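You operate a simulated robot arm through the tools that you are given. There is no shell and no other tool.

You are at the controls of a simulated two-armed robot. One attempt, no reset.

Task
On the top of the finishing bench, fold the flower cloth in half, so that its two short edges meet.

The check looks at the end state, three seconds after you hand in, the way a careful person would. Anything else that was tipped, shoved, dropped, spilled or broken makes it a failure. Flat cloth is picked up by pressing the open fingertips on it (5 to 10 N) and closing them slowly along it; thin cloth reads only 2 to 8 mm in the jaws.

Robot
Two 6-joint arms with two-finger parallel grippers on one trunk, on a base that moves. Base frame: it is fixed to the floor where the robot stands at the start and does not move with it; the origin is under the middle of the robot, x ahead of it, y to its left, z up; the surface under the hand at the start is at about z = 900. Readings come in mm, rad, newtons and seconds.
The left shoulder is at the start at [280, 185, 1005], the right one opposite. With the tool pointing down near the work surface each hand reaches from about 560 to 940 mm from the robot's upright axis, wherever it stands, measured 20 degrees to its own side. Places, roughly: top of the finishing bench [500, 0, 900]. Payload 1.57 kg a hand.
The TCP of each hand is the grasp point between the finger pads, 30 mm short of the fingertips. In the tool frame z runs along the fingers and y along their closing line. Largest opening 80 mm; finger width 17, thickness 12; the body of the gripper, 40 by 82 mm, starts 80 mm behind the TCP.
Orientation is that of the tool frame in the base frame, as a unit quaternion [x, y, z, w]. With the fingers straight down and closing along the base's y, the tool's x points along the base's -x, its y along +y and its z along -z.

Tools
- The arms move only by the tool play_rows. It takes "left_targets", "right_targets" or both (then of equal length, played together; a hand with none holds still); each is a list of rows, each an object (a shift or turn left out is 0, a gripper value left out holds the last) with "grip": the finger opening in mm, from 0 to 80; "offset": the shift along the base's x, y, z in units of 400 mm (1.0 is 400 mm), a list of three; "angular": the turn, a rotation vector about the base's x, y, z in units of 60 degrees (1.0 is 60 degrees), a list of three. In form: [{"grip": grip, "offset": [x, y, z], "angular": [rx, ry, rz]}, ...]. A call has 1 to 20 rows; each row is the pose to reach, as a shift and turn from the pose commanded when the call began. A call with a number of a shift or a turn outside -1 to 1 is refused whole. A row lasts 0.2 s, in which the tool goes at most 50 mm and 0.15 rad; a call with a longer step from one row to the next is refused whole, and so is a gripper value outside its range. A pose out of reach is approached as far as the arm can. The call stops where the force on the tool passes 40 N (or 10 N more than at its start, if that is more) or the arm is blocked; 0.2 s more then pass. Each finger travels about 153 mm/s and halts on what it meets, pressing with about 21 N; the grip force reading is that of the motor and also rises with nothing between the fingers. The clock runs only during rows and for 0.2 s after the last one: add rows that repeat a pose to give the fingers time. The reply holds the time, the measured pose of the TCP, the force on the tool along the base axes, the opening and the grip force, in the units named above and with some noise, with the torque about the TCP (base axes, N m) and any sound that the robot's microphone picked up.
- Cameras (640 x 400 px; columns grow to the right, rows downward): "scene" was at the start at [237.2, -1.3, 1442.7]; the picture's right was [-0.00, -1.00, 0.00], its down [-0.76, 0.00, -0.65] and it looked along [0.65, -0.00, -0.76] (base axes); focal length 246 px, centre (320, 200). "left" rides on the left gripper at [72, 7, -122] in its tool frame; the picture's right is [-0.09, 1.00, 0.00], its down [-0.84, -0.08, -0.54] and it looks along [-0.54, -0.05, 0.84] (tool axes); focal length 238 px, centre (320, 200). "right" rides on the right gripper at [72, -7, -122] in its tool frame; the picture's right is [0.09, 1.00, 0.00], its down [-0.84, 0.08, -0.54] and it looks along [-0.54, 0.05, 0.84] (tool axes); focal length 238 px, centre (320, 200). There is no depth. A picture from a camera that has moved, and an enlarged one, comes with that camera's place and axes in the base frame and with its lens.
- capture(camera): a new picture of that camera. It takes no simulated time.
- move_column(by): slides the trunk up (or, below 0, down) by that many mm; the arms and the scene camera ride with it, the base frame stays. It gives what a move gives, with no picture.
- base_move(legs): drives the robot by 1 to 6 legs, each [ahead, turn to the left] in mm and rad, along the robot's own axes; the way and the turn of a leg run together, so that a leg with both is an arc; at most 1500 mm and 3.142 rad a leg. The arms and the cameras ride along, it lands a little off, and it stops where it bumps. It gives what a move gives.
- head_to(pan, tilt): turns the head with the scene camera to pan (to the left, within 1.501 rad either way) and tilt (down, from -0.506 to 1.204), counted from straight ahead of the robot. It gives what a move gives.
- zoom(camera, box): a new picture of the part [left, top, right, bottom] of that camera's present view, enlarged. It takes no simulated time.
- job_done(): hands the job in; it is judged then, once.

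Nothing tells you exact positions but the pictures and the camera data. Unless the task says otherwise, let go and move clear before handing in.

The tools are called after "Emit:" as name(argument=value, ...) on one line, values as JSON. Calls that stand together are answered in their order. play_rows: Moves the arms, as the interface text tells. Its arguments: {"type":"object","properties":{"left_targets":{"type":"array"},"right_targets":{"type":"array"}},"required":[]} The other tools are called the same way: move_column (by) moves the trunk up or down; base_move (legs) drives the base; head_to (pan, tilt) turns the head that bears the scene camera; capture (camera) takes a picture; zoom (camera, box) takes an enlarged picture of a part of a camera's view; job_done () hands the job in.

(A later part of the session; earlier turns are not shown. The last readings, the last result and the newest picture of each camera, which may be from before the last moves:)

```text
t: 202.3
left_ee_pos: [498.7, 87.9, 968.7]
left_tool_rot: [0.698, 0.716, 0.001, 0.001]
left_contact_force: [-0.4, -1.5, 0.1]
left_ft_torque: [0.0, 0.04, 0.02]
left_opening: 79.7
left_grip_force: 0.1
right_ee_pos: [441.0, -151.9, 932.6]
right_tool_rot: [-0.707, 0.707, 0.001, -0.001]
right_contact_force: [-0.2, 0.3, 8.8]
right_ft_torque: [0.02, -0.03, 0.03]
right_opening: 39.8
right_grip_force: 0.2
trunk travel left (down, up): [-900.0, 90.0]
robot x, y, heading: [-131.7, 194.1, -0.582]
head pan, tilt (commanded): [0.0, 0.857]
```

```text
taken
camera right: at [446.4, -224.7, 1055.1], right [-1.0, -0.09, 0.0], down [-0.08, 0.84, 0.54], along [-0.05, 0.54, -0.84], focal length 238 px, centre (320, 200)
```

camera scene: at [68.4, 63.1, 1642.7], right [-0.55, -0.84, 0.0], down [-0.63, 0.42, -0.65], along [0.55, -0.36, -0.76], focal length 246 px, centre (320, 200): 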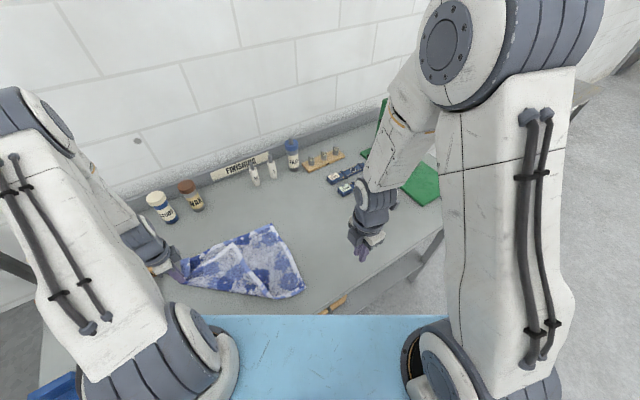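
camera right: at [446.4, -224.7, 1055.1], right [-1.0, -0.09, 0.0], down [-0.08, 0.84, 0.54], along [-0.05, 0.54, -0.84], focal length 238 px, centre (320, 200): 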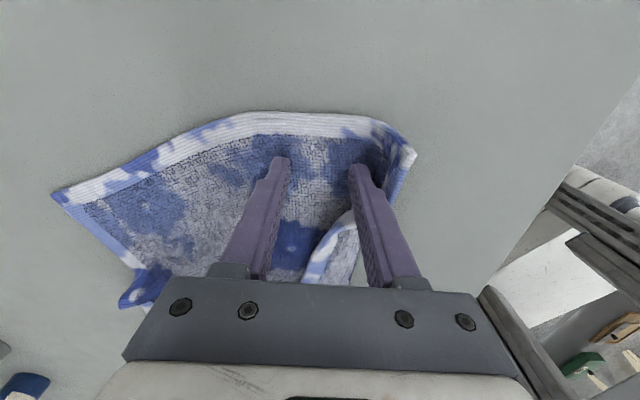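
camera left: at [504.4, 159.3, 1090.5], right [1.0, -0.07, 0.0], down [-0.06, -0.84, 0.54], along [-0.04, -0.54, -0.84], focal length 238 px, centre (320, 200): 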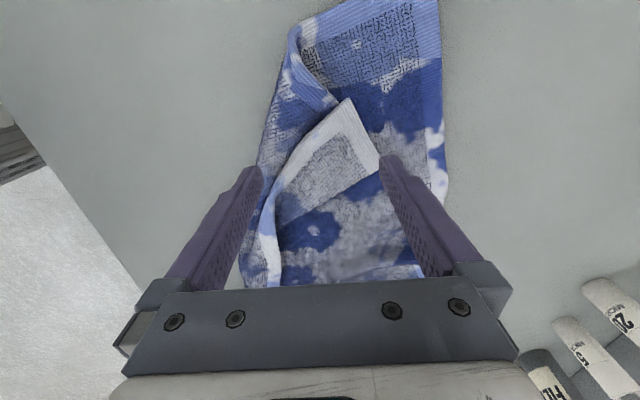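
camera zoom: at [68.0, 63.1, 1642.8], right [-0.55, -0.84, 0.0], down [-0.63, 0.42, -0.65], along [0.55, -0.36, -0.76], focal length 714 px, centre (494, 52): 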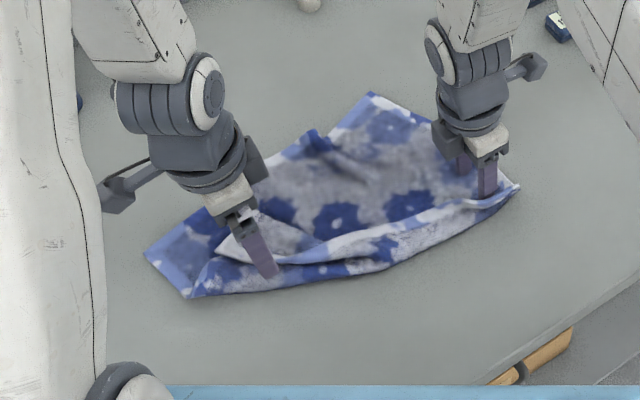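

Emit:
play_rows(left_targets=[{"offset": [0, 0, 0.08]}, {"offset": [0, 0.02, 0.18]}, {"offset": [0.03, 0.08, 0.26]}, {"offset": [0.06, 0.16, 0.32]}, {"offset": [0.08, 0.26, 0.35]}, {"offset": [0.1, 0.37, 0.36]}, {"offset": [0.12, 0.48, 0.36]}])

Emit:
capture(camera="left")

Emit:
zoom(camera="scene", box=[150, 190, 370, 312])

```text
t: 203.9
left_ee_pos: [550.1, 282.9, 1113.8]
left_tool_rot: [0.7, 0.714, 0.002, 0.0]
left_contact_force: [0.7, 0.4, 0.1]
left_ft_torque: [0.0, -0.01, 0.03]
left_opening: 79.9
left_grip_force: 0.1
right_ee_pos: [440.1, -152.3, 933.0]
right_tool_rot: [-0.707, 0.707, 0.001, -0.002]
right_contact_force: [0.4, 2.3, 9.1]
right_ft_torque: [0.07, -0.07, 0.02]
right_opening: 40.0
right_grip_force: 0.1
trunk travel left (down, up): [-900.0, 90.0]
robot x, y, heading: [-130.0, 198.9, -0.58]
head pan, tilt (commanded): [0.0, 0.857]
```

```text
taken
camera left: at [555.8, 354.5, 1236.3], right [1.0, -0.07, 0.0], down [-0.06, -0.84, 0.54], along [-0.04, -0.54, -0.84], focal length 238 px, centre (320, 200)
```

left: 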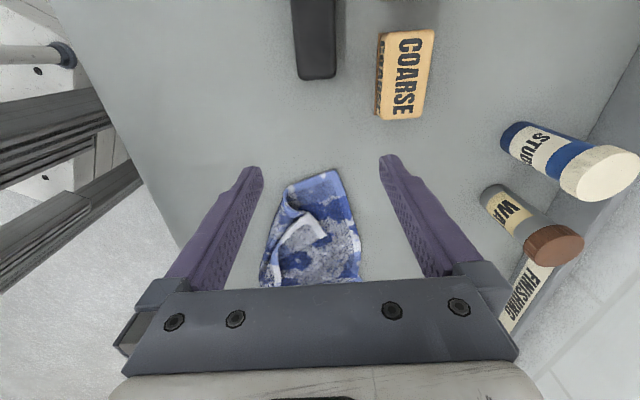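

```text
2.91 times, centred on (260, 251) of scene
camera zoom: at [68.0, 63.0, 1642.8], right [-0.55, -0.84, 0.0], down [-0.63, 0.42, -0.65], along [0.55, -0.36, -0.76], focal length 714 px, centre (494, 52)
```

zoom: 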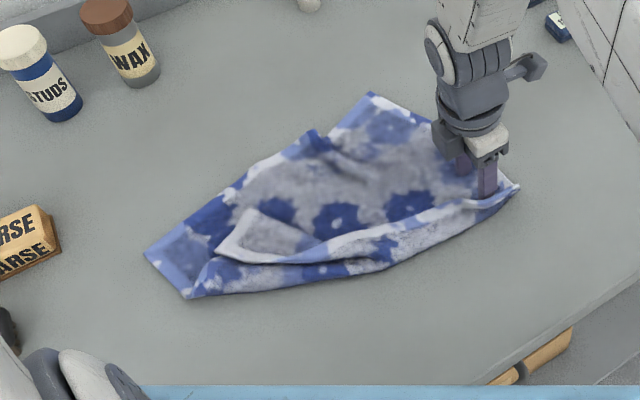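

Emit:
zoom(camera="left", box=[250, 160, 380, 290])

Emit:
zoom(camera="scene", box=[190, 225, 290, 300])

```text
3.08 times, centred on (315, 225) of left
camera zoom: at [555.8, 354.5, 1236.3], right [1.0, -0.07, 0.0], down [-0.06, -0.84, 0.54], along [-0.04, -0.54, -0.84], focal length 733 px, centre (335, 123)
```

zoom: 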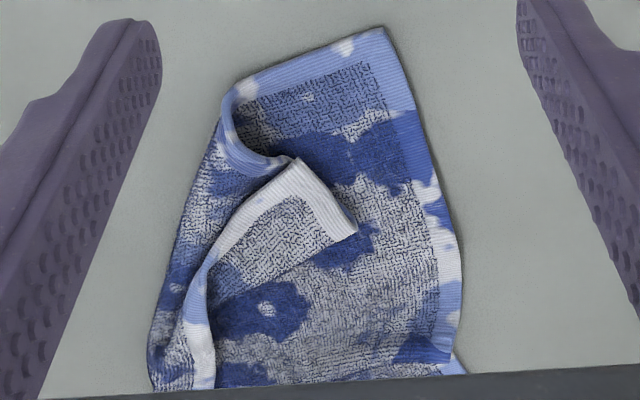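

```text
5.33 times, centred on (240, 262) of scene
camera zoom: at [68.0, 63.0, 1642.8], right [-0.55, -0.84, 0.0], down [-0.63, 0.42, -0.65], along [0.55, -0.36, -0.76], focal length 1309 px, centre (747, -133)
```

zoom: 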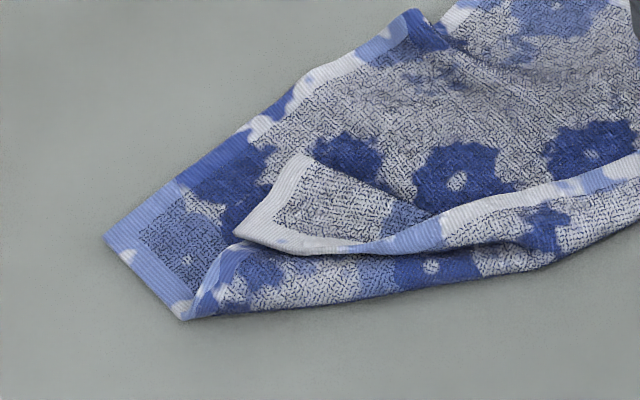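

Now the layout is clear: a strip about 60 mm wide along the near edge is folded over, with its edge facing away from me. I'll turn the left gripper so its open fingers sit side by side along that edge and push the strip back toward me, while the right hand keeps holding.

Emit:
play_rows(left_targets=[{"offset": [0, -0.08, 0], "angular": [0, 0, 0.1]}, {"offset": [0, -0.16, 0], "angular": [0, 0, 0.2]}, {"offset": [0.01, -0.24, -0.02], "angular": [0, 0, 0.3]}, {"offset": [0.02, -0.32, -0.05], "angular": [0, 0, 0.4]}, {"offset": [0.03, -0.4, -0.1], "angular": [0, 0, 0.5]}, {"offset": [0.03, -0.47, -0.15], "angular": [0, 0, 0.6]}, {"offset": [0.03, -0.53, -0.2], "angular": [0, 0, 0.68]}, {"offset": [0.03, -0.56, -0.25], "angular": [0, 0, 0.75]}])

Emit:
play_rows(left_targets=[{"offset": [0, 0, -0.03], "angular": [0, 0, 0.12]}, {"offset": [0, 0, -0.06], "angular": [0, 0, 0.24]}, {"offset": [0, 0, -0.09], "angular": [0, 0, 0.36]}, {"offset": [0, 0, -0.12], "angular": [0, 0, 0.48]}, {"offset": [0, 0, -0.14], "angular": [0, 0, 0.6]}, {"offset": [0, 0, -0.15], "angular": [0, 0, 0.75]}])

Emit:
capture(camera="left")

Emit:
zoom(camera="scene", box=[150, 190, 370, 312])

```text
t: 205.7
left_ee_pos: [559.3, 56.9, 1010.3]
left_tool_rot: [0.371, 0.929, 0.001, 0.001]
left_contact_force: [1.0, -0.8, 0.4]
left_ft_torque: [-0.02, 0.01, 0.0]
left_opening: 80.0
left_grip_force: 0.0
right_ee_pos: [439.2, -152.5, 933.4]
right_tool_rot: [-0.707, 0.707, 0.0, -0.002]
right_contact_force: [0.9, -1.0, 5.6]
right_ft_torque: [0.01, -0.01, -0.03]
right_opening: 40.1
right_grip_force: 0.0
trunk travel left (down, up): [-900.0, 90.0]
robot x, y, heading: [-127.7, 192.4, -0.585]
head pan, tilt (commanded): [0.0, 0.857]
```

```text
refused: row 6 steps farther than a row can; nothing moved
```

```text
taken
camera left: at [511.3, 110.3, 1132.0], right [0.75, 0.66, 0.0], down [0.55, -0.63, 0.54], along [0.36, -0.41, -0.84], focal length 238 px, centre (320, 200)
```

left: 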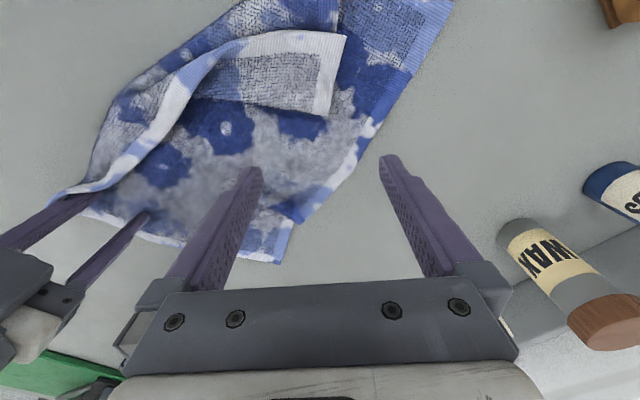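

```text
2.91 times, centred on (260, 251) of scene
camera zoom: at [67.8, 63.3, 1642.9], right [-0.55, -0.84, 0.0], down [-0.63, 0.42, -0.65], along [0.55, -0.36, -0.76], focal length 714 px, centre (494, 52)
```

zoom: 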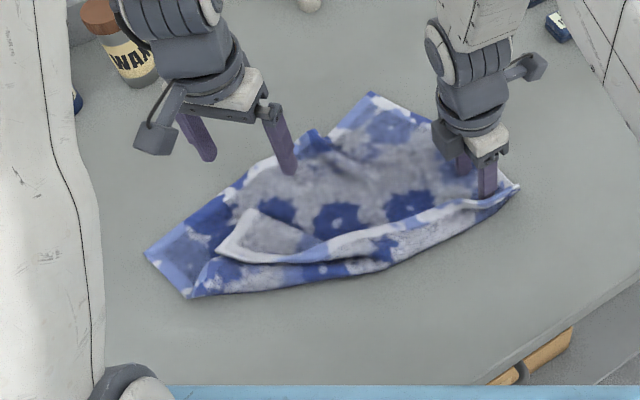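

Emit:
play_rows(left_targets=[{"offset": [-0.01, -0.02, -0.04], "angular": [0, 0, 0.1]}, {"offset": [-0.03, -0.04, -0.08], "angular": [0, 0, 0.2]}, {"offset": [-0.04, -0.06, -0.12], "angular": [0, 0, 0.3]}, {"offset": [-0.045, -0.065, -0.15], "angular": [0, 0, 0.4]}, {"offset": [-0.045, -0.065, -0.17], "angular": [0, 0, 0.47]}, {"offset": [-0.045, -0.065, -0.178], "angular": [0, 0, 0.47]}])

Emit:
capture(camera="left")

```text
t: 207.1
left_ee_pos: [543.5, 30.6, 941.3]
left_tool_rot: [0.134, 0.991, 0.002, 0.0]
left_contact_force: [-0.5, 0.1, 2.1]
left_ft_torque: [0.08, -0.03, -0.01]
left_opening: 79.9
left_grip_force: 0.0
right_ee_pos: [439.8, -153.1, 932.8]
right_tool_rot: [0.707, -0.707, 0.0, 0.001]
right_contact_force: [1.1, 0.9, 7.7]
right_ft_torque: [0.0, -0.06, 0.03]
right_opening: 40.1
right_grip_force: 0.0
trunk travel left (down, up): [-900.0, 90.0]
robot x, y, heading: [-130.5, 196.2, -0.584]
head pan, tilt (commanded): [0.0, 0.857]
```

```text
taken
camera left: at [475.5, 54.3, 1062.7], right [0.35, 0.94, 0.0], down [0.79, -0.3, 0.54], along [0.51, -0.19, -0.84], focal length 238 px, centre (320, 200)
```

left: 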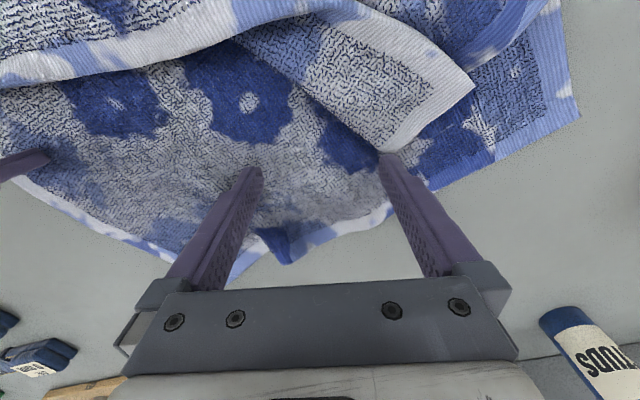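

Emit:
play_rows(left_targets=[{"offset": [-0.02, 0.005, 0]}, {"offset": [-0.04, 0.015, 0]}, {"offset": [-0.06, 0.025, 0]}, {"offset": [-0.08, 0.035, 0]}, {"offset": [-0.1, 0.045, 0]}, {"offset": [-0.12, 0.055, 0]}, {"offset": [-0.14, 0.065, 0]}, {"offset": [-0.16, 0.075, 0]}, {"offset": [-0.18, 0.085, 0]}, {"offset": [-0.2, 0.095, 0]}])

Emit:
capture(camera="left")

Emit:
zoom(camera="scene", box=[150, 190, 370, 312])

```text
t: 209.3
left_ee_pos: [461.5, 68.0, 941.6]
left_tool_rot: [0.135, 0.991, 0.001, 0.0]
left_contact_force: [-0.4, -1.1, 0.3]
left_ft_torque: [-0.01, 0.0, -0.01]
left_opening: 79.9
left_grip_force: 0.1
right_ee_pos: [441.1, -151.7, 932.5]
right_tool_rot: [-0.707, 0.707, 0.001, -0.002]
right_contact_force: [0.3, 0.0, 8.8]
right_ft_torque: [-0.01, -0.05, 0.01]
right_opening: 39.7
right_grip_force: 0.0
trunk travel left (down, up): [-900.0, 90.0]
robot x, y, heading: [-129.7, 196.9, -0.579]
head pan, tilt (commanded): [0.0, 0.857]
```

```text
taken
camera left: at [394.3, 91.8, 1063.0], right [0.35, 0.94, 0.0], down [0.79, -0.3, 0.54], along [0.51, -0.19, -0.84], focal length 238 px, centre (320, 200)
```

left: 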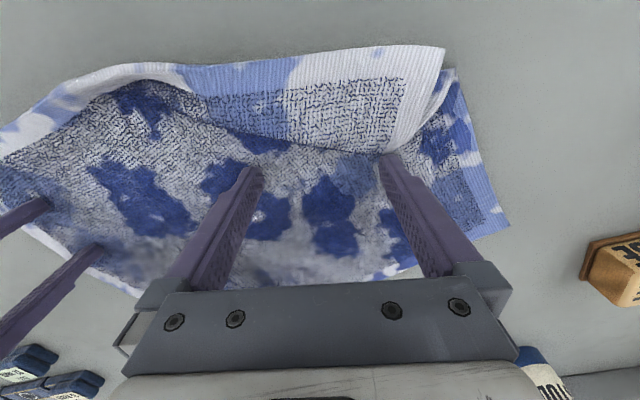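

```text
2.91 times, centred on (260, 251) of scene
camera zoom: at [68.0, 63.2, 1642.8], right [-0.55, -0.84, 0.0], down [-0.63, 0.42, -0.65], along [0.55, -0.36, -0.76], focal length 714 px, centre (494, 52)
```

zoom: 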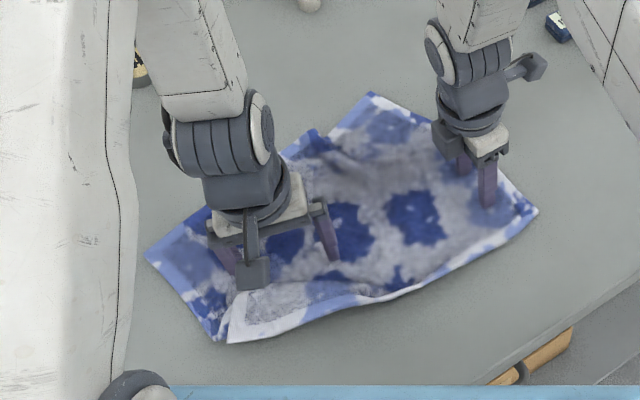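

Excellent, the corner has unrolled outward. I'll push a little further to finish opening it.

Emit:
play_rows(left_targets=[{"offset": [-0.02, 0.008, 0]}, {"offset": [-0.04, 0.016, 0]}, {"offset": [-0.06, 0.024, 0]}, {"offset": [-0.08, 0.032, 0]}, {"offset": [-0.1, 0.04, 0]}])

Emit:
capture(camera="left")

Emit:
zoom(camera="scene", box=[150, 190, 370, 312])

```text
t: 210.5
left_ee_pos: [420.7, 85.0, 941.3]
left_tool_rot: [0.135, 0.991, 0.001, 0.0]
left_contact_force: [-0.4, 0.4, 0.0]
left_ft_torque: [-0.01, 0.0, 0.06]
left_opening: 79.9
left_grip_force: 0.0
right_ee_pos: [440.2, -151.5, 933.1]
right_tool_rot: [-0.707, 0.707, 0.001, -0.002]
right_contact_force: [0.6, 0.7, 8.6]
right_ft_torque: [-0.01, -0.06, 0.0]
right_opening: 39.9
right_grip_force: 0.0
trunk travel left (down, up): [-900.0, 90.0]
robot x, y, heading: [-126.4, 190.4, -0.582]
head pan, tilt (commanded): [0.0, 0.857]
```

```text
taken
camera left: at [354.1, 109.1, 1062.9], right [0.35, 0.94, 0.0], down [0.79, -0.3, 0.54], along [0.51, -0.19, -0.84], focal length 238 px, centre (320, 200)
```

left: 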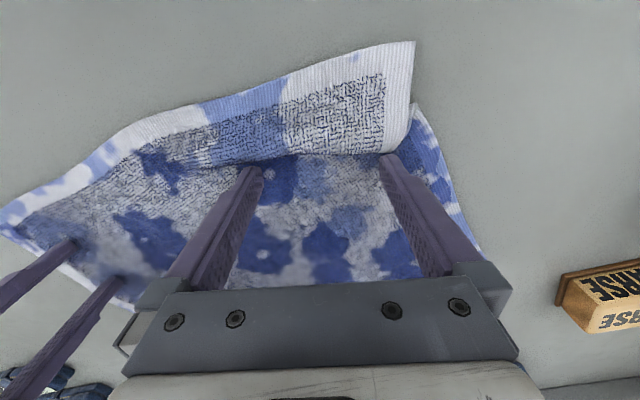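

```text
2.91 times, centred on (260, 251) of scene
camera zoom: at [68.0, 63.2, 1642.8], right [-0.55, -0.84, 0.0], down [-0.63, 0.42, -0.65], along [0.55, -0.36, -0.76], focal length 714 px, centre (494, 52)
```

zoom: 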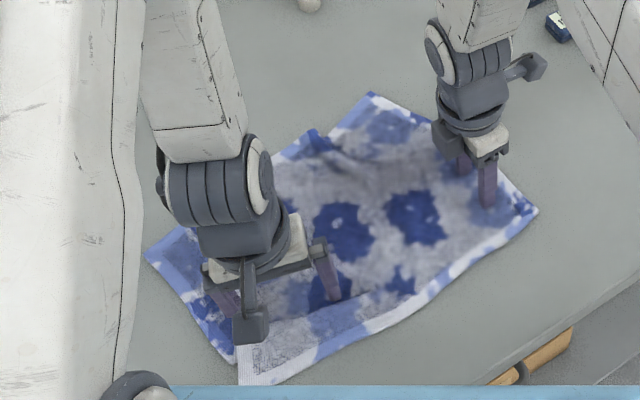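

Nearly fully unfolded. I'm lifting the left hand to view the whole cloth.

Emit:
play_rows(left_targets=[{"offset": [-0.02, 0.01, 0.06]}, {"offset": [-0.02, 0.02, 0.16]}, {"offset": [0.02, 0.06, 0.25]}, {"offset": [0.08, 0.12, 0.32]}, {"offset": [0.15, 0.2, 0.36]}, {"offset": [0.22, 0.29, 0.38]}, {"offset": [0.29, 0.38, 0.4]}, {"offset": [0.33, 0.48, 0.4]}], right_targets=[{"offset": [0, 0, 0]}, {"offset": [0, 0, 0]}, {"offset": [0, 0, 0.06]}, {"offset": [0, -0.03, 0.15]}, {"offset": [-0.03, -0.08, 0.23]}, {"offset": [-0.08, -0.15, 0.3]}, {"offset": [-0.14, -0.22, 0.35]}, {"offset": [-0.2, -0.28, 0.38]}])

Emit:
zoom(camera="scene", box=[150, 190, 370, 312])

Emit:
capture(camera="right")

```text
t: 212.3
left_ee_pos: [557.3, 280.0, 1100.3]
left_tool_rot: [0.134, 0.991, 0.002, -0.001]
left_contact_force: [0.6, 0.4, -0.2]
left_ft_torque: [0.03, 0.0, 0.0]
left_opening: 79.9
left_grip_force: 0.0
left hand out of reach, approached as far as the arm can: row 2, 3
right_ee_pos: [358.5, -264.1, 1085.1]
right_tool_rot: [0.708, -0.706, -0.002, 0.003]
right_contact_force: [0.6, -0.7, 0.1]
right_ft_torque: [-0.01, -0.01, -0.01]
right_opening: 39.9
right_grip_force: 0.1
trunk travel left (down, up): [-900.0, 90.0]
robot x, y, heading: [-130.7, 194.8, -0.577]
head pan, tilt (commanded): [0.0, 0.857]
```

```text
2.91 times, centred on (260, 251) of scene
camera zoom: at [68.3, 63.0, 1642.7], right [-0.55, -0.84, 0.0], down [-0.63, 0.42, -0.65], along [0.55, -0.36, -0.76], focal length 714 px, centre (494, 52)
```

zoom: 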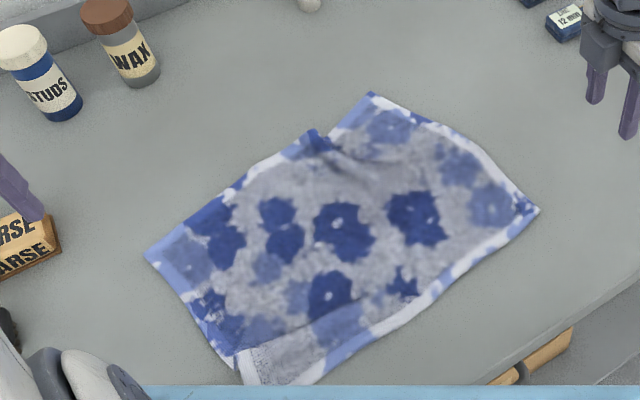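

```text
taken
camera right: at [364.2, -337.1, 1205.9], right [-1.0, -0.09, 0.0], down [-0.08, 0.84, 0.54], along [-0.05, 0.54, -0.84], focal length 238 px, centre (320, 200)
```

right: 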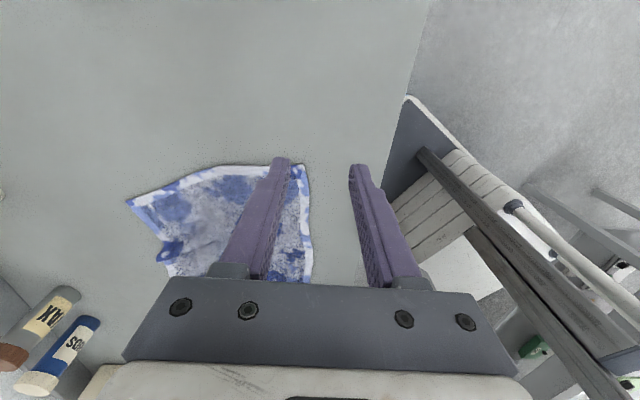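

The cloth is open again but turned about 18° and slightly bunched: corners near (566, 191), (371, 159), (372, −198) and (630, −114), with a wrinkle at the far edge. I'll hold the left part with the left hand and draw the far-right corner out with the right hand to straighten it.

Emit:
play_rows(left_targets=[{"offset": [-0.03, -0.1, 0], "grip": 40}, {"offset": [-0.06, -0.2, -0.02]}, {"offset": [-0.09, -0.29, -0.08]}, {"offset": [-0.0925, -0.36, -0.16]}, {"offset": [-0.0925, -0.4, -0.25]}, {"offset": [-0.0925, -0.4, -0.34]}, {"offset": [-0.0925, -0.4, -0.39]}, {"offset": [-0.0925, -0.4, -0.4]}], right_targets=[{"offset": [0.09, 0.07, 0], "grip": 20}, {"offset": [0.18, 0.14, 0]}, {"offset": [0.27, 0.21, 0]}, {"offset": [0.36, 0.28, -0.02]}, {"offset": [0.44, 0.34, -0.06]}, {"offset": [0.52, 0.38, -0.12]}, {"offset": [0.58, 0.4, -0.2]}, {"offset": [0.6, 0.41, -0.3]}])

Emit:
capture(camera="right")

Emit:
capture(camera="left")

```text
t: 214.1
left_ee_pos: [518.8, 119.3, 940.0]
left_tool_rot: [0.135, 0.991, 0.001, 0.0]
left_contact_force: [0.0, 0.7, -0.1]
left_ft_torque: [-0.03, 0.0, 0.02]
left_opening: 40.0
left_grip_force: 0.1
right_ee_pos: [598.5, -103.2, 966.7]
right_tool_rot: [0.707, -0.707, -0.001, 0.002]
right_contact_force: [-0.9, -0.1, -0.1]
right_ft_torque: [0.01, 0.03, 0.01]
right_opening: 19.8
right_grip_force: 0.1
trunk travel left (down, up): [-900.0, 90.0]
robot x, y, heading: [-130.9, 193.1, -0.58]
head pan, tilt (commanded): [0.0, 0.857]
```

```text
taken
camera right: at [605.9, -175.2, 1088.2], right [-1.0, -0.09, 0.0], down [-0.08, 0.84, 0.54], along [-0.05, 0.54, -0.84], focal length 238 px, centre (320, 200)
```

right: 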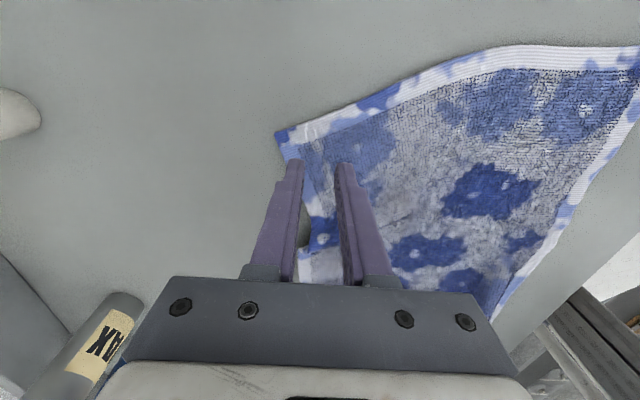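

```text
taken
camera left: at [451.0, 143.7, 1061.5], right [0.35, 0.94, 0.0], down [0.79, -0.3, 0.54], along [0.51, -0.19, -0.84], focal length 238 px, centre (320, 200)
```

left: 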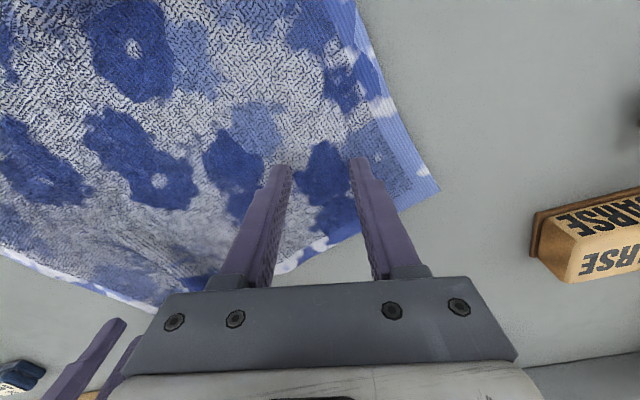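

Emit:
play_rows(left_targets=[{"offset": [0, 0, -0.01]}, {"offset": [0, 0, -0.016]}, {"offset": [0, 0, -0.0185]}, {"offset": [0, 0, -0.0185]}], right_targets=[{"offset": [0, 0, -0.04]}, {"offset": [0, 0, -0.07]}, {"offset": [0, 0, -0.083]}, {"offset": [0, 0, -0.083]}])

```text
t: 215.1
left_ee_pos: [517.0, 117.3, 934.0]
left_tool_rot: [0.135, 0.991, 0.003, 0.0]
left_contact_force: [2.3, 1.8, 6.6]
left_ft_torque: [0.07, -0.05, 0.0]
left_opening: 39.9
left_grip_force: 0.0
right_ee_pos: [601.2, -101.1, 933.5]
right_tool_rot: [-0.707, 0.707, 0.0, -0.001]
right_contact_force: [-1.5, -0.1, 9.3]
right_ft_torque: [-0.01, 0.02, 0.02]
right_opening: 19.9
right_grip_force: 0.0
trunk travel left (down, up): [-900.0, 90.0]
robot x, y, heading: [-128.6, 191.9, -0.581]
head pan, tilt (commanded): [0.0, 0.857]
```

Emit:
play_rows(left_targets=[{"offset": [0, 0, -0.0015]}, {"offset": [0, 0, -0.0015]}, {"offset": [0, 0, -0.0015]}, {"offset": [0, 0, -0.0015]}, {"offset": [0, 0, -0.0015]}, {"offset": [0, 0, -0.0015]}, {"offset": [0, 0, -0.0015]}, {"offset": [0, 0, -0.0015]}, {"offset": [0, 0, -0.0015]}, {"offset": [0, 0, -0.0015]}], right_targets=[{"offset": [0, -0.018, 0]}, {"offset": [-0.001, -0.036, 0]}, {"offset": [-0.003, -0.054, 0]}, {"offset": [-0.004, -0.072, 0]}, {"offset": [-0.006, -0.09, 0]}, {"offset": [-0.008, -0.108, 0]}, {"offset": [-0.01, -0.126, 0]}, {"offset": [-0.011, -0.144, 0]}, {"offset": [-0.012, -0.162, 0]}, {"offset": [-0.013, -0.18, 0]}])

Emit:
capture(camera="right")

Emit:
zoom(camera="scene", box=[150, 190, 370, 312])

```text
t: 217.3
left_ee_pos: [515.2, 117.9, 932.8]
left_tool_rot: [0.135, 0.991, 0.002, 0.0]
left_contact_force: [3.5, -7.0, 18.0]
left_ft_torque: [-0.27, -0.11, -0.03]
left_opening: 39.1
left_grip_force: 0.0
right_ee_pos: [594.9, -171.1, 932.5]
right_tool_rot: [0.708, -0.706, 0.0, 0.003]
right_contact_force: [0.2, 10.6, 12.2]
right_ft_torque: [0.28, -0.01, -0.01]
right_opening: 19.2
right_grip_force: 0.0
trunk travel left (down, up): [-900.0, 90.0]
robot x, y, heading: [-130.0, 198.0, -0.588]
head pan, tilt (commanded): [0.0, 0.857]
```

```text
taken
camera right: at [601.4, -244.0, 1055.0], right [-1.0, -0.09, 0.0], down [-0.08, 0.84, 0.54], along [-0.05, 0.54, -0.84], focal length 238 px, centre (320, 200)
```

right: 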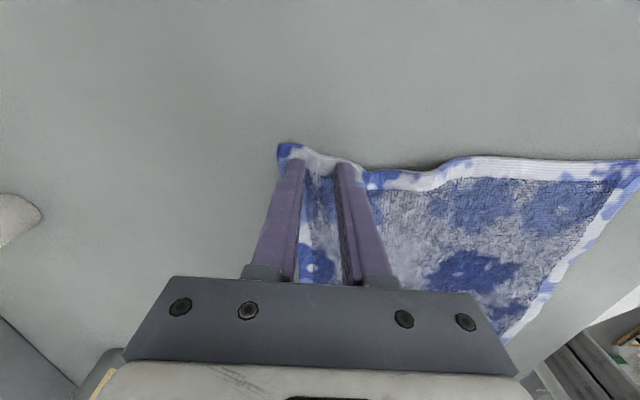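

```text
2.91 times, centred on (260, 251) of scene
camera zoom: at [67.2, 63.7, 1643.0], right [-0.55, -0.84, 0.0], down [-0.63, 0.41, -0.66], along [0.55, -0.36, -0.76], focal length 714 px, centre (494, 52)
```

zoom: 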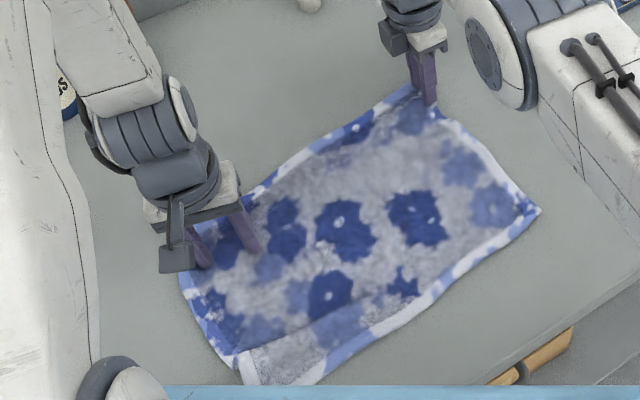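

The far-edge wrinkle is gone and the far-right corner is at (621, −185). Next I'll pull the near-right corner out the same way.

Emit:
play_rows(right_targets=[{"offset": [0, 0, 0.05]}, {"offset": [-0.06, 0, 0.08]}, {"offset": [-0.16, 0, 0.08]}, {"offset": [-0.26, 0, 0.08]}, {"offset": [-0.36, 0, 0.08]}, {"offset": [-0.45, -0.01, 0.07]}, {"offset": [-0.48, -0.01, 0.03]}, {"offset": [-0.48, -0.01, 0.004]}, {"offset": [-0.48, -0.01, 0.002]}])

Emit:
capture(camera="right")

```text
t: 219.3
left_ee_pos: [515.9, 117.9, 932.2]
left_tool_rot: [0.135, 0.991, 0.002, 0.0]
left_contact_force: [4.2, -0.5, 19.8]
left_ft_torque: [-0.03, -0.12, 0.02]
left_opening: 39.1
left_grip_force: 0.0
right_ee_pos: [402.0, -176.9, 934.1]
right_tool_rot: [-0.707, 0.707, 0.0, -0.003]
right_contact_force: [-1.7, -2.0, 10.9]
right_ft_torque: [-0.07, 0.03, 0.01]
right_opening: 20.1
right_grip_force: 0.0
trunk travel left (down, up): [-900.0, 90.0]
robot x, y, heading: [-132.2, 197.1, -0.577]
head pan, tilt (commanded): [0.0, 0.857]
```

```text
taken
camera right: at [408.3, -248.7, 1055.1], right [-1.0, -0.09, 0.0], down [-0.08, 0.84, 0.54], along [-0.05, 0.54, -0.84], focal length 238 px, centre (320, 200)
```

right: 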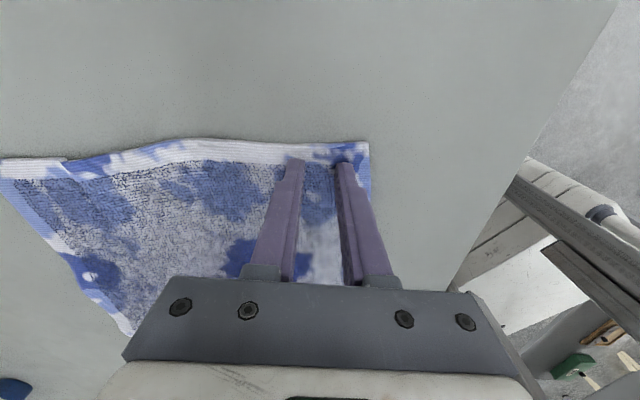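

Emit:
play_rows(right_targets=[{"offset": [-0.018, 0.002, 0]}, {"offset": [-0.036, 0.005, 0]}, {"offset": [-0.054, 0.008, 0]}, {"offset": [-0.072, 0.011, 0]}, {"offset": [-0.09, 0.014, 0]}])

Emit:
capture(camera="right")

Emit:
zoom(camera="scene", box=[150, 190, 370, 312])

```text
t: 220.5
left_ee_pos: [516.1, 117.4, 932.4]
left_tool_rot: [0.134, 0.991, 0.001, 0.0]
left_contact_force: [2.6, -0.8, 24.9]
left_ft_torque: [-0.14, -0.06, 0.03]
left_opening: 39.3
left_grip_force: 0.0
right_ee_pos: [367.3, -171.1, 934.0]
right_tool_rot: [0.707, -0.707, -0.001, 0.002]
right_contact_force: [1.1, 0.6, 2.7]
right_ft_torque: [0.01, -0.05, 0.0]
right_opening: 20.2
right_grip_force: 0.2
trunk travel left (down, up): [-900.0, 90.0]
robot x, y, heading: [-130.4, 191.8, -0.58]
head pan, tilt (commanded): [0.0, 0.857]
```

```text
taken
camera right: at [373.9, -243.4, 1056.0], right [-1.0, -0.09, 0.01], down [-0.08, 0.84, 0.54], along [-0.05, 0.54, -0.84], focal length 238 px, centre (320, 200)
```

right: 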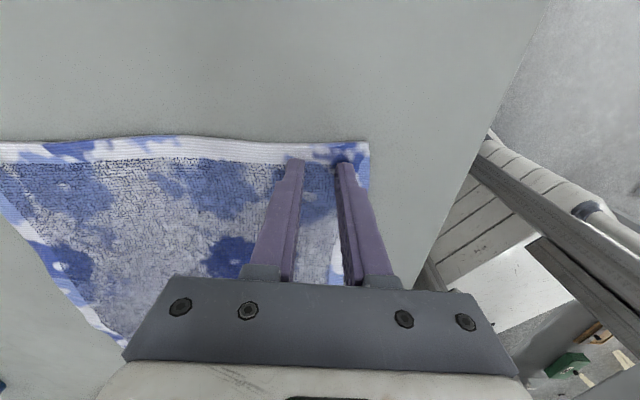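

```text
2.91 times, centred on (260, 251) of scene
camera zoom: at [67.5, 63.2, 1642.8], right [-0.55, -0.84, 0.0], down [-0.63, 0.42, -0.66], along [0.55, -0.36, -0.76], focal length 714 px, centre (494, 52)
```

zoom: 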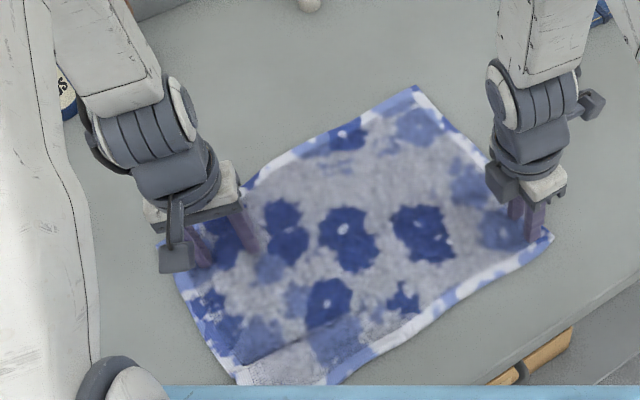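

The near-right corner is at (336, −192) now. Next is the near-left corner, so I'm moving the right hand over to it.

Emit:
play_rows(right_targets=[{"offset": [0, 0, 0.06]}, {"offset": [0, 0.06, 0.13]}, {"offset": [0, 0.16, 0.17]}, {"offset": [0.01, 0.27, 0.17]}, {"offset": [0.02, 0.38, 0.17]}, {"offset": [0.03, 0.49, 0.17]}, {"offset": [0.04, 0.6, 0.17]}, {"offset": [0.05, 0.7, 0.17]}, {"offset": [0.05, 0.77, 0.15]}])

Emit:
capture(camera="right")

Emit:
capture(camera="left")

```text
t: 222.5
left_ee_pos: [517.5, 121.8, 932.7]
left_tool_rot: [0.128, 0.992, 0.002, 0.001]
left_contact_force: [9.2, -3.8, 20.9]
left_ft_torque: [-1.14, 1.43, -0.57]
left_opening: 40.6
left_grip_force: 0.6
right_ee_pos: [391.7, 125.5, 997.3]
right_tool_rot: [-0.697, 0.717, 0.001, -0.003]
right_contact_force: [-15.7, -3.4, 13.4]
right_ft_torque: [0.48, -1.78, 0.03]
right_opening: 20.3
right_grip_force: 0.0
trunk travel left (down, up): [-900.0, 90.0]
robot x, y, heading: [-129.9, 196.2, -0.584]
head pan, tilt (commanded): [0.0, 0.857]
```

```text
taken
camera right: at [397.0, 52.9, 1119.3], right [-1.0, -0.07, 0.01], down [-0.05, 0.84, 0.54], along [-0.04, 0.54, -0.84], focal length 238 px, centre (320, 200)
```

right: 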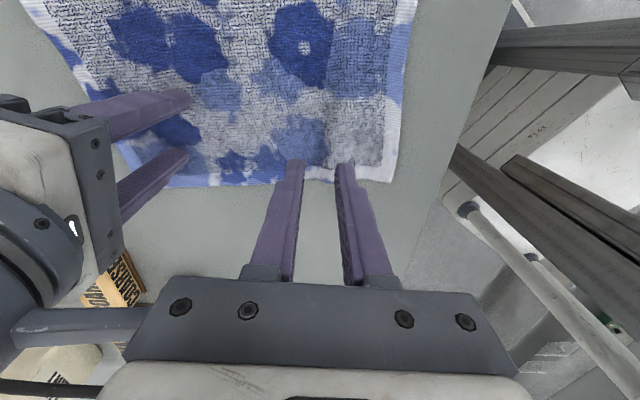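

```text
taken
camera left: at [448.8, 145.0, 1054.3], right [0.34, 0.94, 0.0], down [0.79, -0.29, 0.54], along [0.51, -0.18, -0.84], focal length 238 px, centre (320, 200)
```

left: 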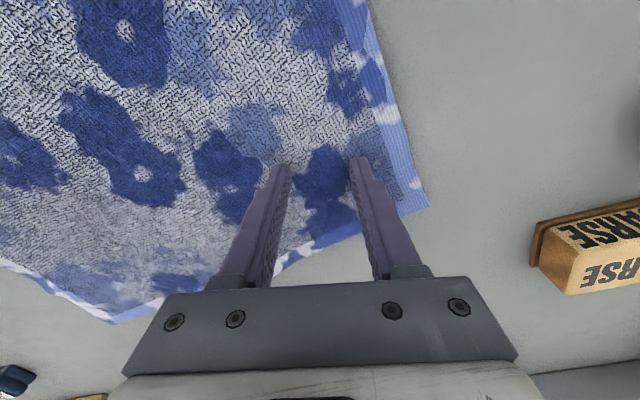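

The grippers just touched each other. I'll back the right hand off, then lift the left and turn it back to its usual yaw.

Emit:
play_rows(right_targets=[{"offset": [-0.04, -0.03, 0.02]}, {"offset": [-0.06, -0.08, 0.05]}, {"offset": [-0.06, -0.12, 0.05]}])

Emit:
play_rows(left_targets=[{"offset": [0.01, 0, 0.06]}, {"offset": [0.03, 0, 0.14], "angular": [0, 0, -0.1]}, {"offset": [0.06, 0, 0.2], "angular": [0, 0, -0.2]}, {"offset": [0.09, 0, 0.24], "angular": [0, 0, -0.3]}, {"offset": [0.11, 0, 0.24], "angular": [0, 0, -0.42]}, {"offset": [0.11, 0, 0.24], "angular": [0, 0, -0.54]}, {"offset": [0.11, 0, 0.24], "angular": [0, 0, -0.64]}])

Emit:
play_rows(left_targets=[{"offset": [0, 0, 0], "angular": [0, 0, -0.12]}, {"offset": [0, 0, 0], "angular": [0, 0, -0.24]}, {"offset": [0, 0, 0], "angular": [0, 0, -0.36]}, {"offset": [0, 0, 0], "angular": [0, 0, -0.48]}, {"offset": [0, 0, 0], "angular": [0, 0, -0.6]}])

Emit:
capture(camera="left")

Emit:
capture(camera="right")

```text
t: 222.8
left_ee_pos: [516.1, 120.0, 932.7]
left_tool_rot: [0.133, 0.991, 0.001, 0.003]
left_contact_force: [-0.4, -0.8, 14.8]
left_ft_torque: [0.22, 0.43, 0.12]
left_opening: 39.5
left_grip_force: 0.1
right_ee_pos: [391.6, 123.5, 995.5]
right_tool_rot: [-0.695, 0.719, 0.001, 0.0]
right_contact_force: [-3.6, 1.9, 2.8]
right_ft_torque: [-0.15, -0.39, 0.13]
right_opening: 19.7
right_grip_force: 0.1
trunk travel left (down, up): [-900.0, 90.0]
robot x, y, heading: [-127.9, 194.7, -0.582]
head pan, tilt (commanded): [0.0, 0.857]
stopped in row 1 (right hand): the force on the tool passed its limit at 45 N (the readings are from after the stop); the commanded pose is now the measured one
```

```text
t: 223.1
left_ee_pos: [522.0, 118.2, 938.3]
left_tool_rot: [0.137, 0.991, 0.002, 0.007]
left_contact_force: [2.4, 0.6, -4.7]
left_ft_torque: [-0.08, -0.08, -0.02]
left_opening: 39.9
left_grip_force: 0.1
right_ee_pos: [395.3, 125.7, 1000.5]
right_tool_rot: [-0.694, 0.72, 0.0, 0.006]
right_contact_force: [-1.9, -0.1, 3.7]
right_ft_torque: [0.02, -0.29, -0.01]
right_opening: 20.1
right_grip_force: 0.0
trunk travel left (down, up): [-900.0, 90.0]
robot x, y, heading: [-131.2, 190.7, -0.581]
head pan, tilt (commanded): [0.0, 0.857]
stopped in row 1 (left hand): the force on the tool passed its limit at 61 N (the readings are from after the stop); the commanded pose is now the measured one
```

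```text
t: 224.3
left_ee_pos: [522.1, 119.7, 937.9]
left_tool_rot: [0.437, 0.899, -0.001, 0.008]
left_contact_force: [0.1, 1.0, 0.7]
left_ft_torque: [0.01, -0.01, 0.01]
left_opening: 40.0
left_grip_force: 0.1
right_ee_pos: [397.3, 126.3, 1000.3]
right_tool_rot: [-0.694, 0.72, 0.001, 0.005]
right_contact_force: [-0.7, -0.6, -0.8]
right_ft_torque: [0.01, 0.02, -0.01]
right_opening: 20.1
right_grip_force: 0.1
trunk travel left (down, up): [-900.0, 90.0]
robot x, y, heading: [-129.4, 195.2, -0.579]
head pan, tilt (commanded): [0.0, 0.857]
```

```text
taken
camera left: at [481.9, 180.4, 1059.4], right [0.84, 0.54, 0.01], down [0.45, -0.7, 0.55], along [0.3, -0.46, -0.83], focal length 238 px, centre (320, 200)
```

left: 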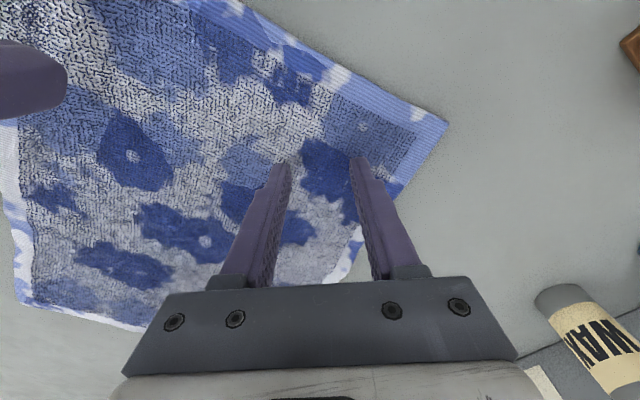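

```text
taken
camera right: at [398.2, 52.6, 1121.8], right [-1.0, -0.05, -0.01], down [-0.05, 0.83, 0.55], along [-0.02, 0.55, -0.84], focal length 238 px, centre (320, 200)
```

right: 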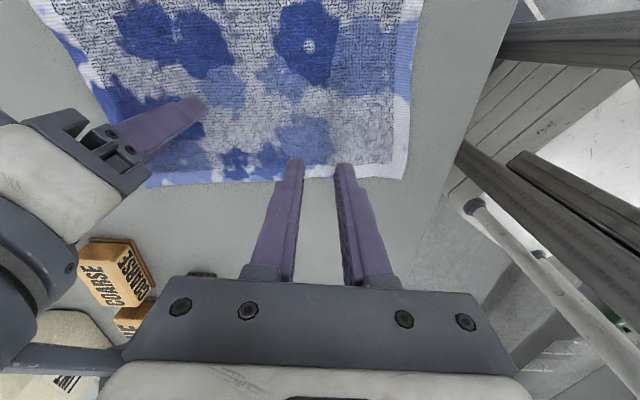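

The cloth is flat again: corners at (576, 188), (310, 164), (336, −192) and (607, −168), turned only about 5°. I'll press with both hands and shift it about 45 mm away from me, squaring it up.

Emit:
play_rows(left_targets=[{"offset": [0, 0, -0.005], "angular": [0, 0, -0.12]}, {"offset": [0, 0, -0.005], "angular": [0, 0, -0.24]}, {"offset": [0, 0, -0.005], "angular": [0, 0, -0.36]}, {"offset": [0, 0, -0.005], "angular": [0, 0, -0.48]}, {"offset": [0, 0, -0.005], "angular": [0, 0, -0.62]}], right_targets=[{"offset": [0.0, -0.03, -0.03], "angular": [0, 0, 0.02]}, {"offset": [0.005, -0.065, -0.07], "angular": [0, 0, 0.02]}, {"offset": [0.007, -0.065, -0.12], "angular": [0, 0, 0.02]}, {"offset": [0.007, -0.065, -0.155], "angular": [0, 0, 0.02]}, {"offset": [0.007, -0.065, -0.16], "angular": [0, 0, 0.02]}])

```text
t: 225.5
left_ee_pos: [521.1, 117.9, 935.8]
left_tool_rot: [0.701, 0.713, -0.003, 0.007]
left_contact_force: [-0.1, 0.2, 0.5]
left_ft_torque: [-0.02, 0.0, 0.02]
left_opening: 40.0
left_grip_force: 0.0
right_ee_pos: [399.2, 98.7, 937.0]
right_tool_rot: [-0.702, 0.712, 0.001, 0.006]
right_contact_force: [0.3, -0.8, -0.1]
right_ft_torque: [0.02, -0.01, 0.02]
right_opening: 19.9
right_grip_force: 0.1
trunk travel left (down, up): [-900.0, 90.0]
robot x, y, heading: [-126.9, 197.2, -0.583]
head pan, tilt (commanded): [0.0, 0.857]
```

Emit:
play_rows(left_targets=[{"offset": [0, 0, -0.005]}, {"offset": [0, 0, -0.0075]}, {"offset": [0, 0, -0.0075]}], right_targets=[{"offset": [0, 0, -0.007]}, {"offset": [0, 0, -0.011]}, {"offset": [0, 0, -0.011]}])

```text
t: 226.3
left_ee_pos: [521.0, 119.2, 934.7]
left_tool_rot: [0.7, 0.714, -0.002, 0.006]
left_contact_force: [0.6, -0.5, 1.7]
left_ft_torque: [-0.06, 0.02, 0.02]
left_opening: 39.6
left_grip_force: 0.0
right_ee_pos: [397.9, 99.9, 933.2]
right_tool_rot: [-0.701, 0.713, 0.0, 0.006]
right_contact_force: [-1.6, -3.5, 14.0]
right_ft_torque: [-0.1, 0.1, -0.01]
right_opening: 20.3
right_grip_force: 0.1
trunk travel left (down, up): [-900.0, 90.0]
robot x, y, heading: [-126.0, 195.5, -0.584]
head pan, tilt (commanded): [0.0, 0.857]
```

Emit:
play_rows(left_targets=[{"offset": [0, 0, -0.0035]}, {"offset": [0.012, -0.002, -0.0035]}, {"offset": [0.026, -0.004, -0.0035]}, {"offset": [0.042, -0.006, -0.0035]}, {"offset": [0.058, -0.008, -0.0035]}, {"offset": [0.074, -0.01, -0.0035]}, {"offset": [0.09, -0.012, -0.0035]}, {"offset": [0.106, -0.014, -0.0035]}, {"offset": [0.122, -0.015, -0.0035]}], right_targets=[{"offset": [0, 0, 0.0015]}, {"offset": [0.012, 0.001, 0.0015]}, {"offset": [0.026, 0.003, 0.0015]}, {"offset": [0.042, 0.005, 0.0015]}, {"offset": [0.058, 0.007, 0.0015]}, {"offset": [0.074, 0.009, 0.0015]}, {"offset": [0.09, 0.011, 0.0015]}, {"offset": [0.106, 0.012, 0.0015]}, {"offset": [0.12, 0.0125, 0.0015]}])

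Emit:
play_rows(left_targets=[{"offset": [0, 0, 0.05]}, {"offset": [0, 0.03, 0.14]}, {"offset": [0, 0.1, 0.23]}, {"offset": [0, 0.18, 0.31]}, {"offset": [0, 0.27, 0.37]}, {"offset": [0, 0.37, 0.4]}, {"offset": [0, 0.45, 0.4]}], right_targets=[{"offset": [0, 0, 0.05]}, {"offset": [0, -0.05, 0.14]}, {"offset": [-0.02, -0.14, 0.2]}, {"offset": [-0.05, -0.24, 0.24]}, {"offset": [-0.09, -0.34, 0.28]}, {"offset": [-0.13, -0.44, 0.32]}, {"offset": [-0.17, -0.54, 0.35]}])

Emit:
zoom(camera="scene", box=[150, 190, 370, 312])

Emit:
capture(camera="right")

Emit:
capture(camera="left")

```text
t: 228.3
left_ee_pos: [571.5, 113.8, 933.6]
left_tool_rot: [0.701, 0.713, -0.001, 0.009]
left_contact_force: [0.3, 0.0, 15.7]
left_ft_torque: [0.02, 0.2, -0.07]
left_opening: 37.6
left_grip_force: 0.1
left hand out of reach, approached as far as the arm can: row 4, 5, 6
right_ee_pos: [445.7, 105.1, 933.3]
right_tool_rot: [-0.701, 0.713, -0.001, 0.006]
right_contact_force: [-4.2, 0.2, 16.8]
right_ft_torque: [-0.03, 0.19, 0.0]
right_opening: 20.9
right_grip_force: 0.5
trunk travel left (down, up): [-900.0, 90.0]
robot x, y, heading: [-130.0, 193.8, -0.579]
head pan, tilt (commanded): [0.0, 0.857]
```

```text
t: 229.9
left_ee_pos: [569.3, 293.5, 1093.1]
left_tool_rot: [0.701, 0.713, -0.003, 0.007]
left_contact_force: [-0.4, 0.3, -0.3]
left_ft_torque: [0.02, 0.01, 0.01]
left_opening: 40.1
left_grip_force: 0.0
right_ee_pos: [376.1, -112.0, 1073.4]
right_tool_rot: [-0.701, 0.713, 0.001, 0.005]
right_contact_force: [-0.2, -0.3, -0.2]
right_ft_torque: [-0.01, 0.02, -0.01]
right_opening: 20.0
right_grip_force: 0.1
trunk travel left (down, up): [-900.0, 90.0]
robot x, y, heading: [-132.5, 195.3, -0.583]
head pan, tilt (commanded): [0.0, 0.857]
```

```text
2.91 times, centred on (260, 251) of scene
camera zoom: at [68.2, 63.3, 1642.7], right [-0.55, -0.84, 0.0], down [-0.63, 0.42, -0.65], along [0.55, -0.36, -0.76], focal length 714 px, centre (494, 52)
```

zoom: 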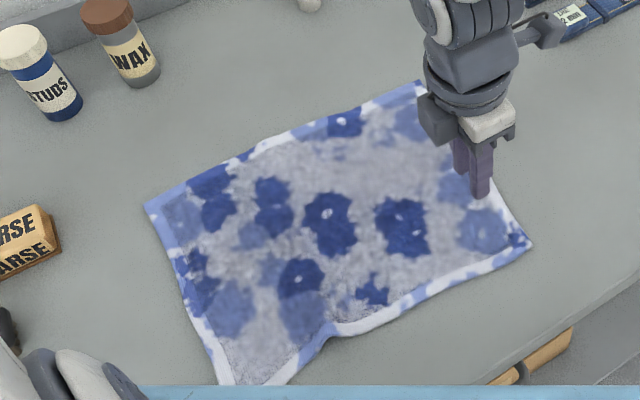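

```text
taken
camera right: at [380.8, -185.4, 1194.5], right [-1.0, -0.08, -0.01], down [-0.07, 0.83, 0.55], along [-0.04, 0.55, -0.84], focal length 238 px, centre (320, 200)
```

right: 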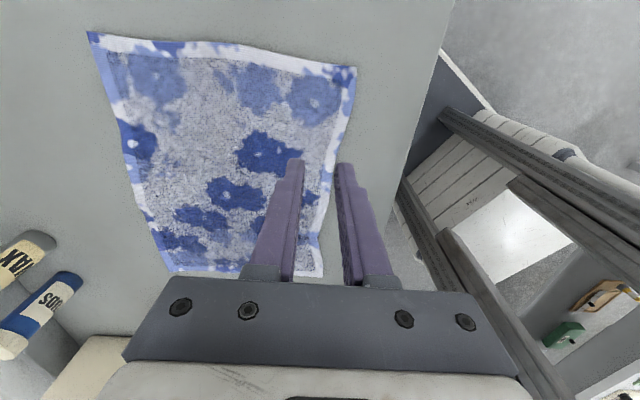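

```text
taken
camera left: at [573.8, 367.4, 1214.7], right [1.0, -0.08, 0.01], down [-0.07, -0.83, 0.55], along [-0.04, -0.55, -0.83], focal length 238 px, centre (320, 200)
```

left: 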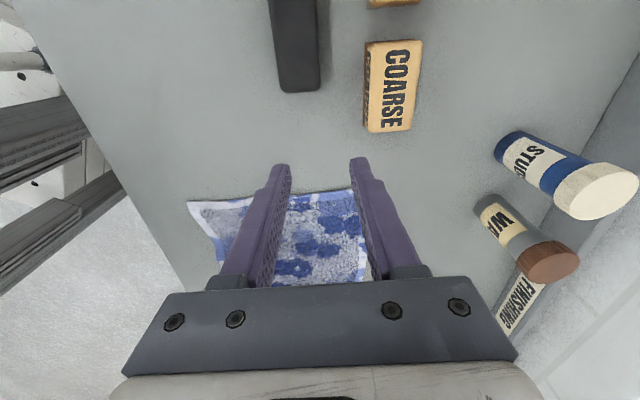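

The cloth is flat and square again: corners at (624, 175), (349, 172), (346, −168) and (614, −176), so the middle is at y≈0. I'm bringing both hands to the two left corners for a fresh grasp.

Emit:
play_rows(left_targets=[{"offset": [0.01, -0.06, 0], "grip": 40}, {"offset": [0.02, -0.12, -0.03]}, {"offset": [0.03, -0.18, -0.08]}, {"offset": [0.04, -0.24, -0.14]}, {"offset": [0.0475, -0.29, -0.2]}, {"offset": [0.0475, -0.32, -0.26]}, {"offset": [0.0475, -0.32, -0.31]}, {"offset": [0.0475, -0.32, -0.33]}], right_targets=[{"offset": [0, 0.1, 0], "grip": 40}, {"offset": [0.005, 0.2, 0]}, {"offset": [0.01, 0.3, 0]}, {"offset": [0.015, 0.4, -0.02]}, {"offset": [0.02, 0.5, -0.06]}, {"offset": [0.0225, 0.6, -0.12]}, {"offset": [0.0225, 0.68, -0.2]}, {"offset": [0.0225, 0.6875, -0.28]}])

Emit:
capture(camera="left")

Emit:
capture(camera="right")

```text
t: 231.7
left_ee_pos: [589.3, 167.5, 961.3]
left_tool_rot: [0.7, 0.714, -0.003, 0.006]
left_contact_force: [0.3, 0.8, 0.7]
left_ft_torque: [0.03, -0.03, -0.02]
left_opening: 39.9
left_grip_force: 0.2
right_ee_pos: [393.5, 161.9, 962.1]
right_tool_rot: [-0.699, 0.715, -0.001, 0.008]
right_contact_force: [0.1, 0.2, -0.5]
right_ft_torque: [-0.02, 0.0, 0.01]
right_opening: 40.0
right_grip_force: 0.1
trunk travel left (down, up): [-900.0, 90.0]
robot x, y, heading: [-127.6, 195.2, -0.58]
head pan, tilt (commanded): [0.0, 0.857]
```

```text
taken
camera left: at [594.6, 240.7, 1081.6], right [1.0, -0.07, 0.01], down [-0.06, -0.83, 0.55], along [-0.04, -0.55, -0.83], focal length 238 px, centre (320, 200)
```

left: 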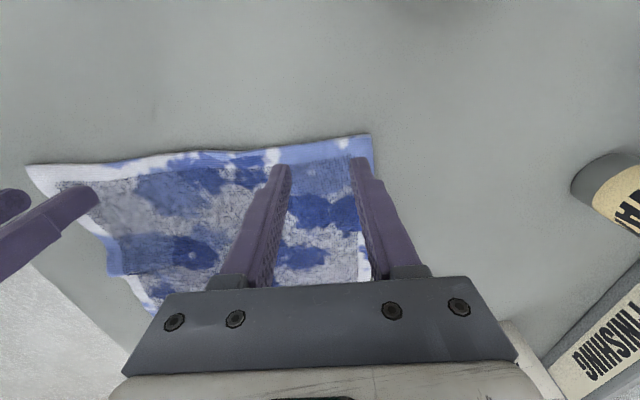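

```text
taken
camera right: at [396.3, 88.3, 1082.7], right [-1.0, -0.07, -0.01], down [-0.06, 0.83, 0.55], along [-0.03, 0.55, -0.83], focal length 238 px, centre (320, 200)
```

right: 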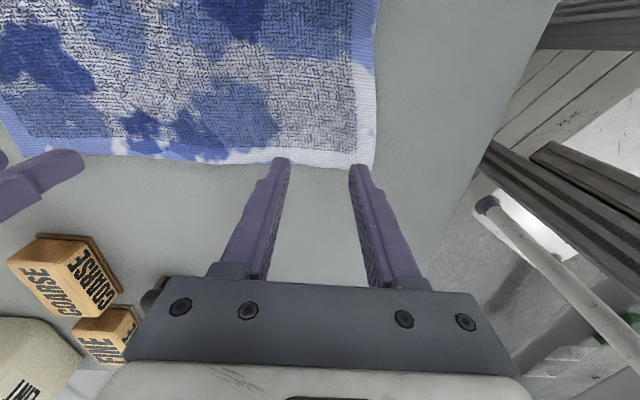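

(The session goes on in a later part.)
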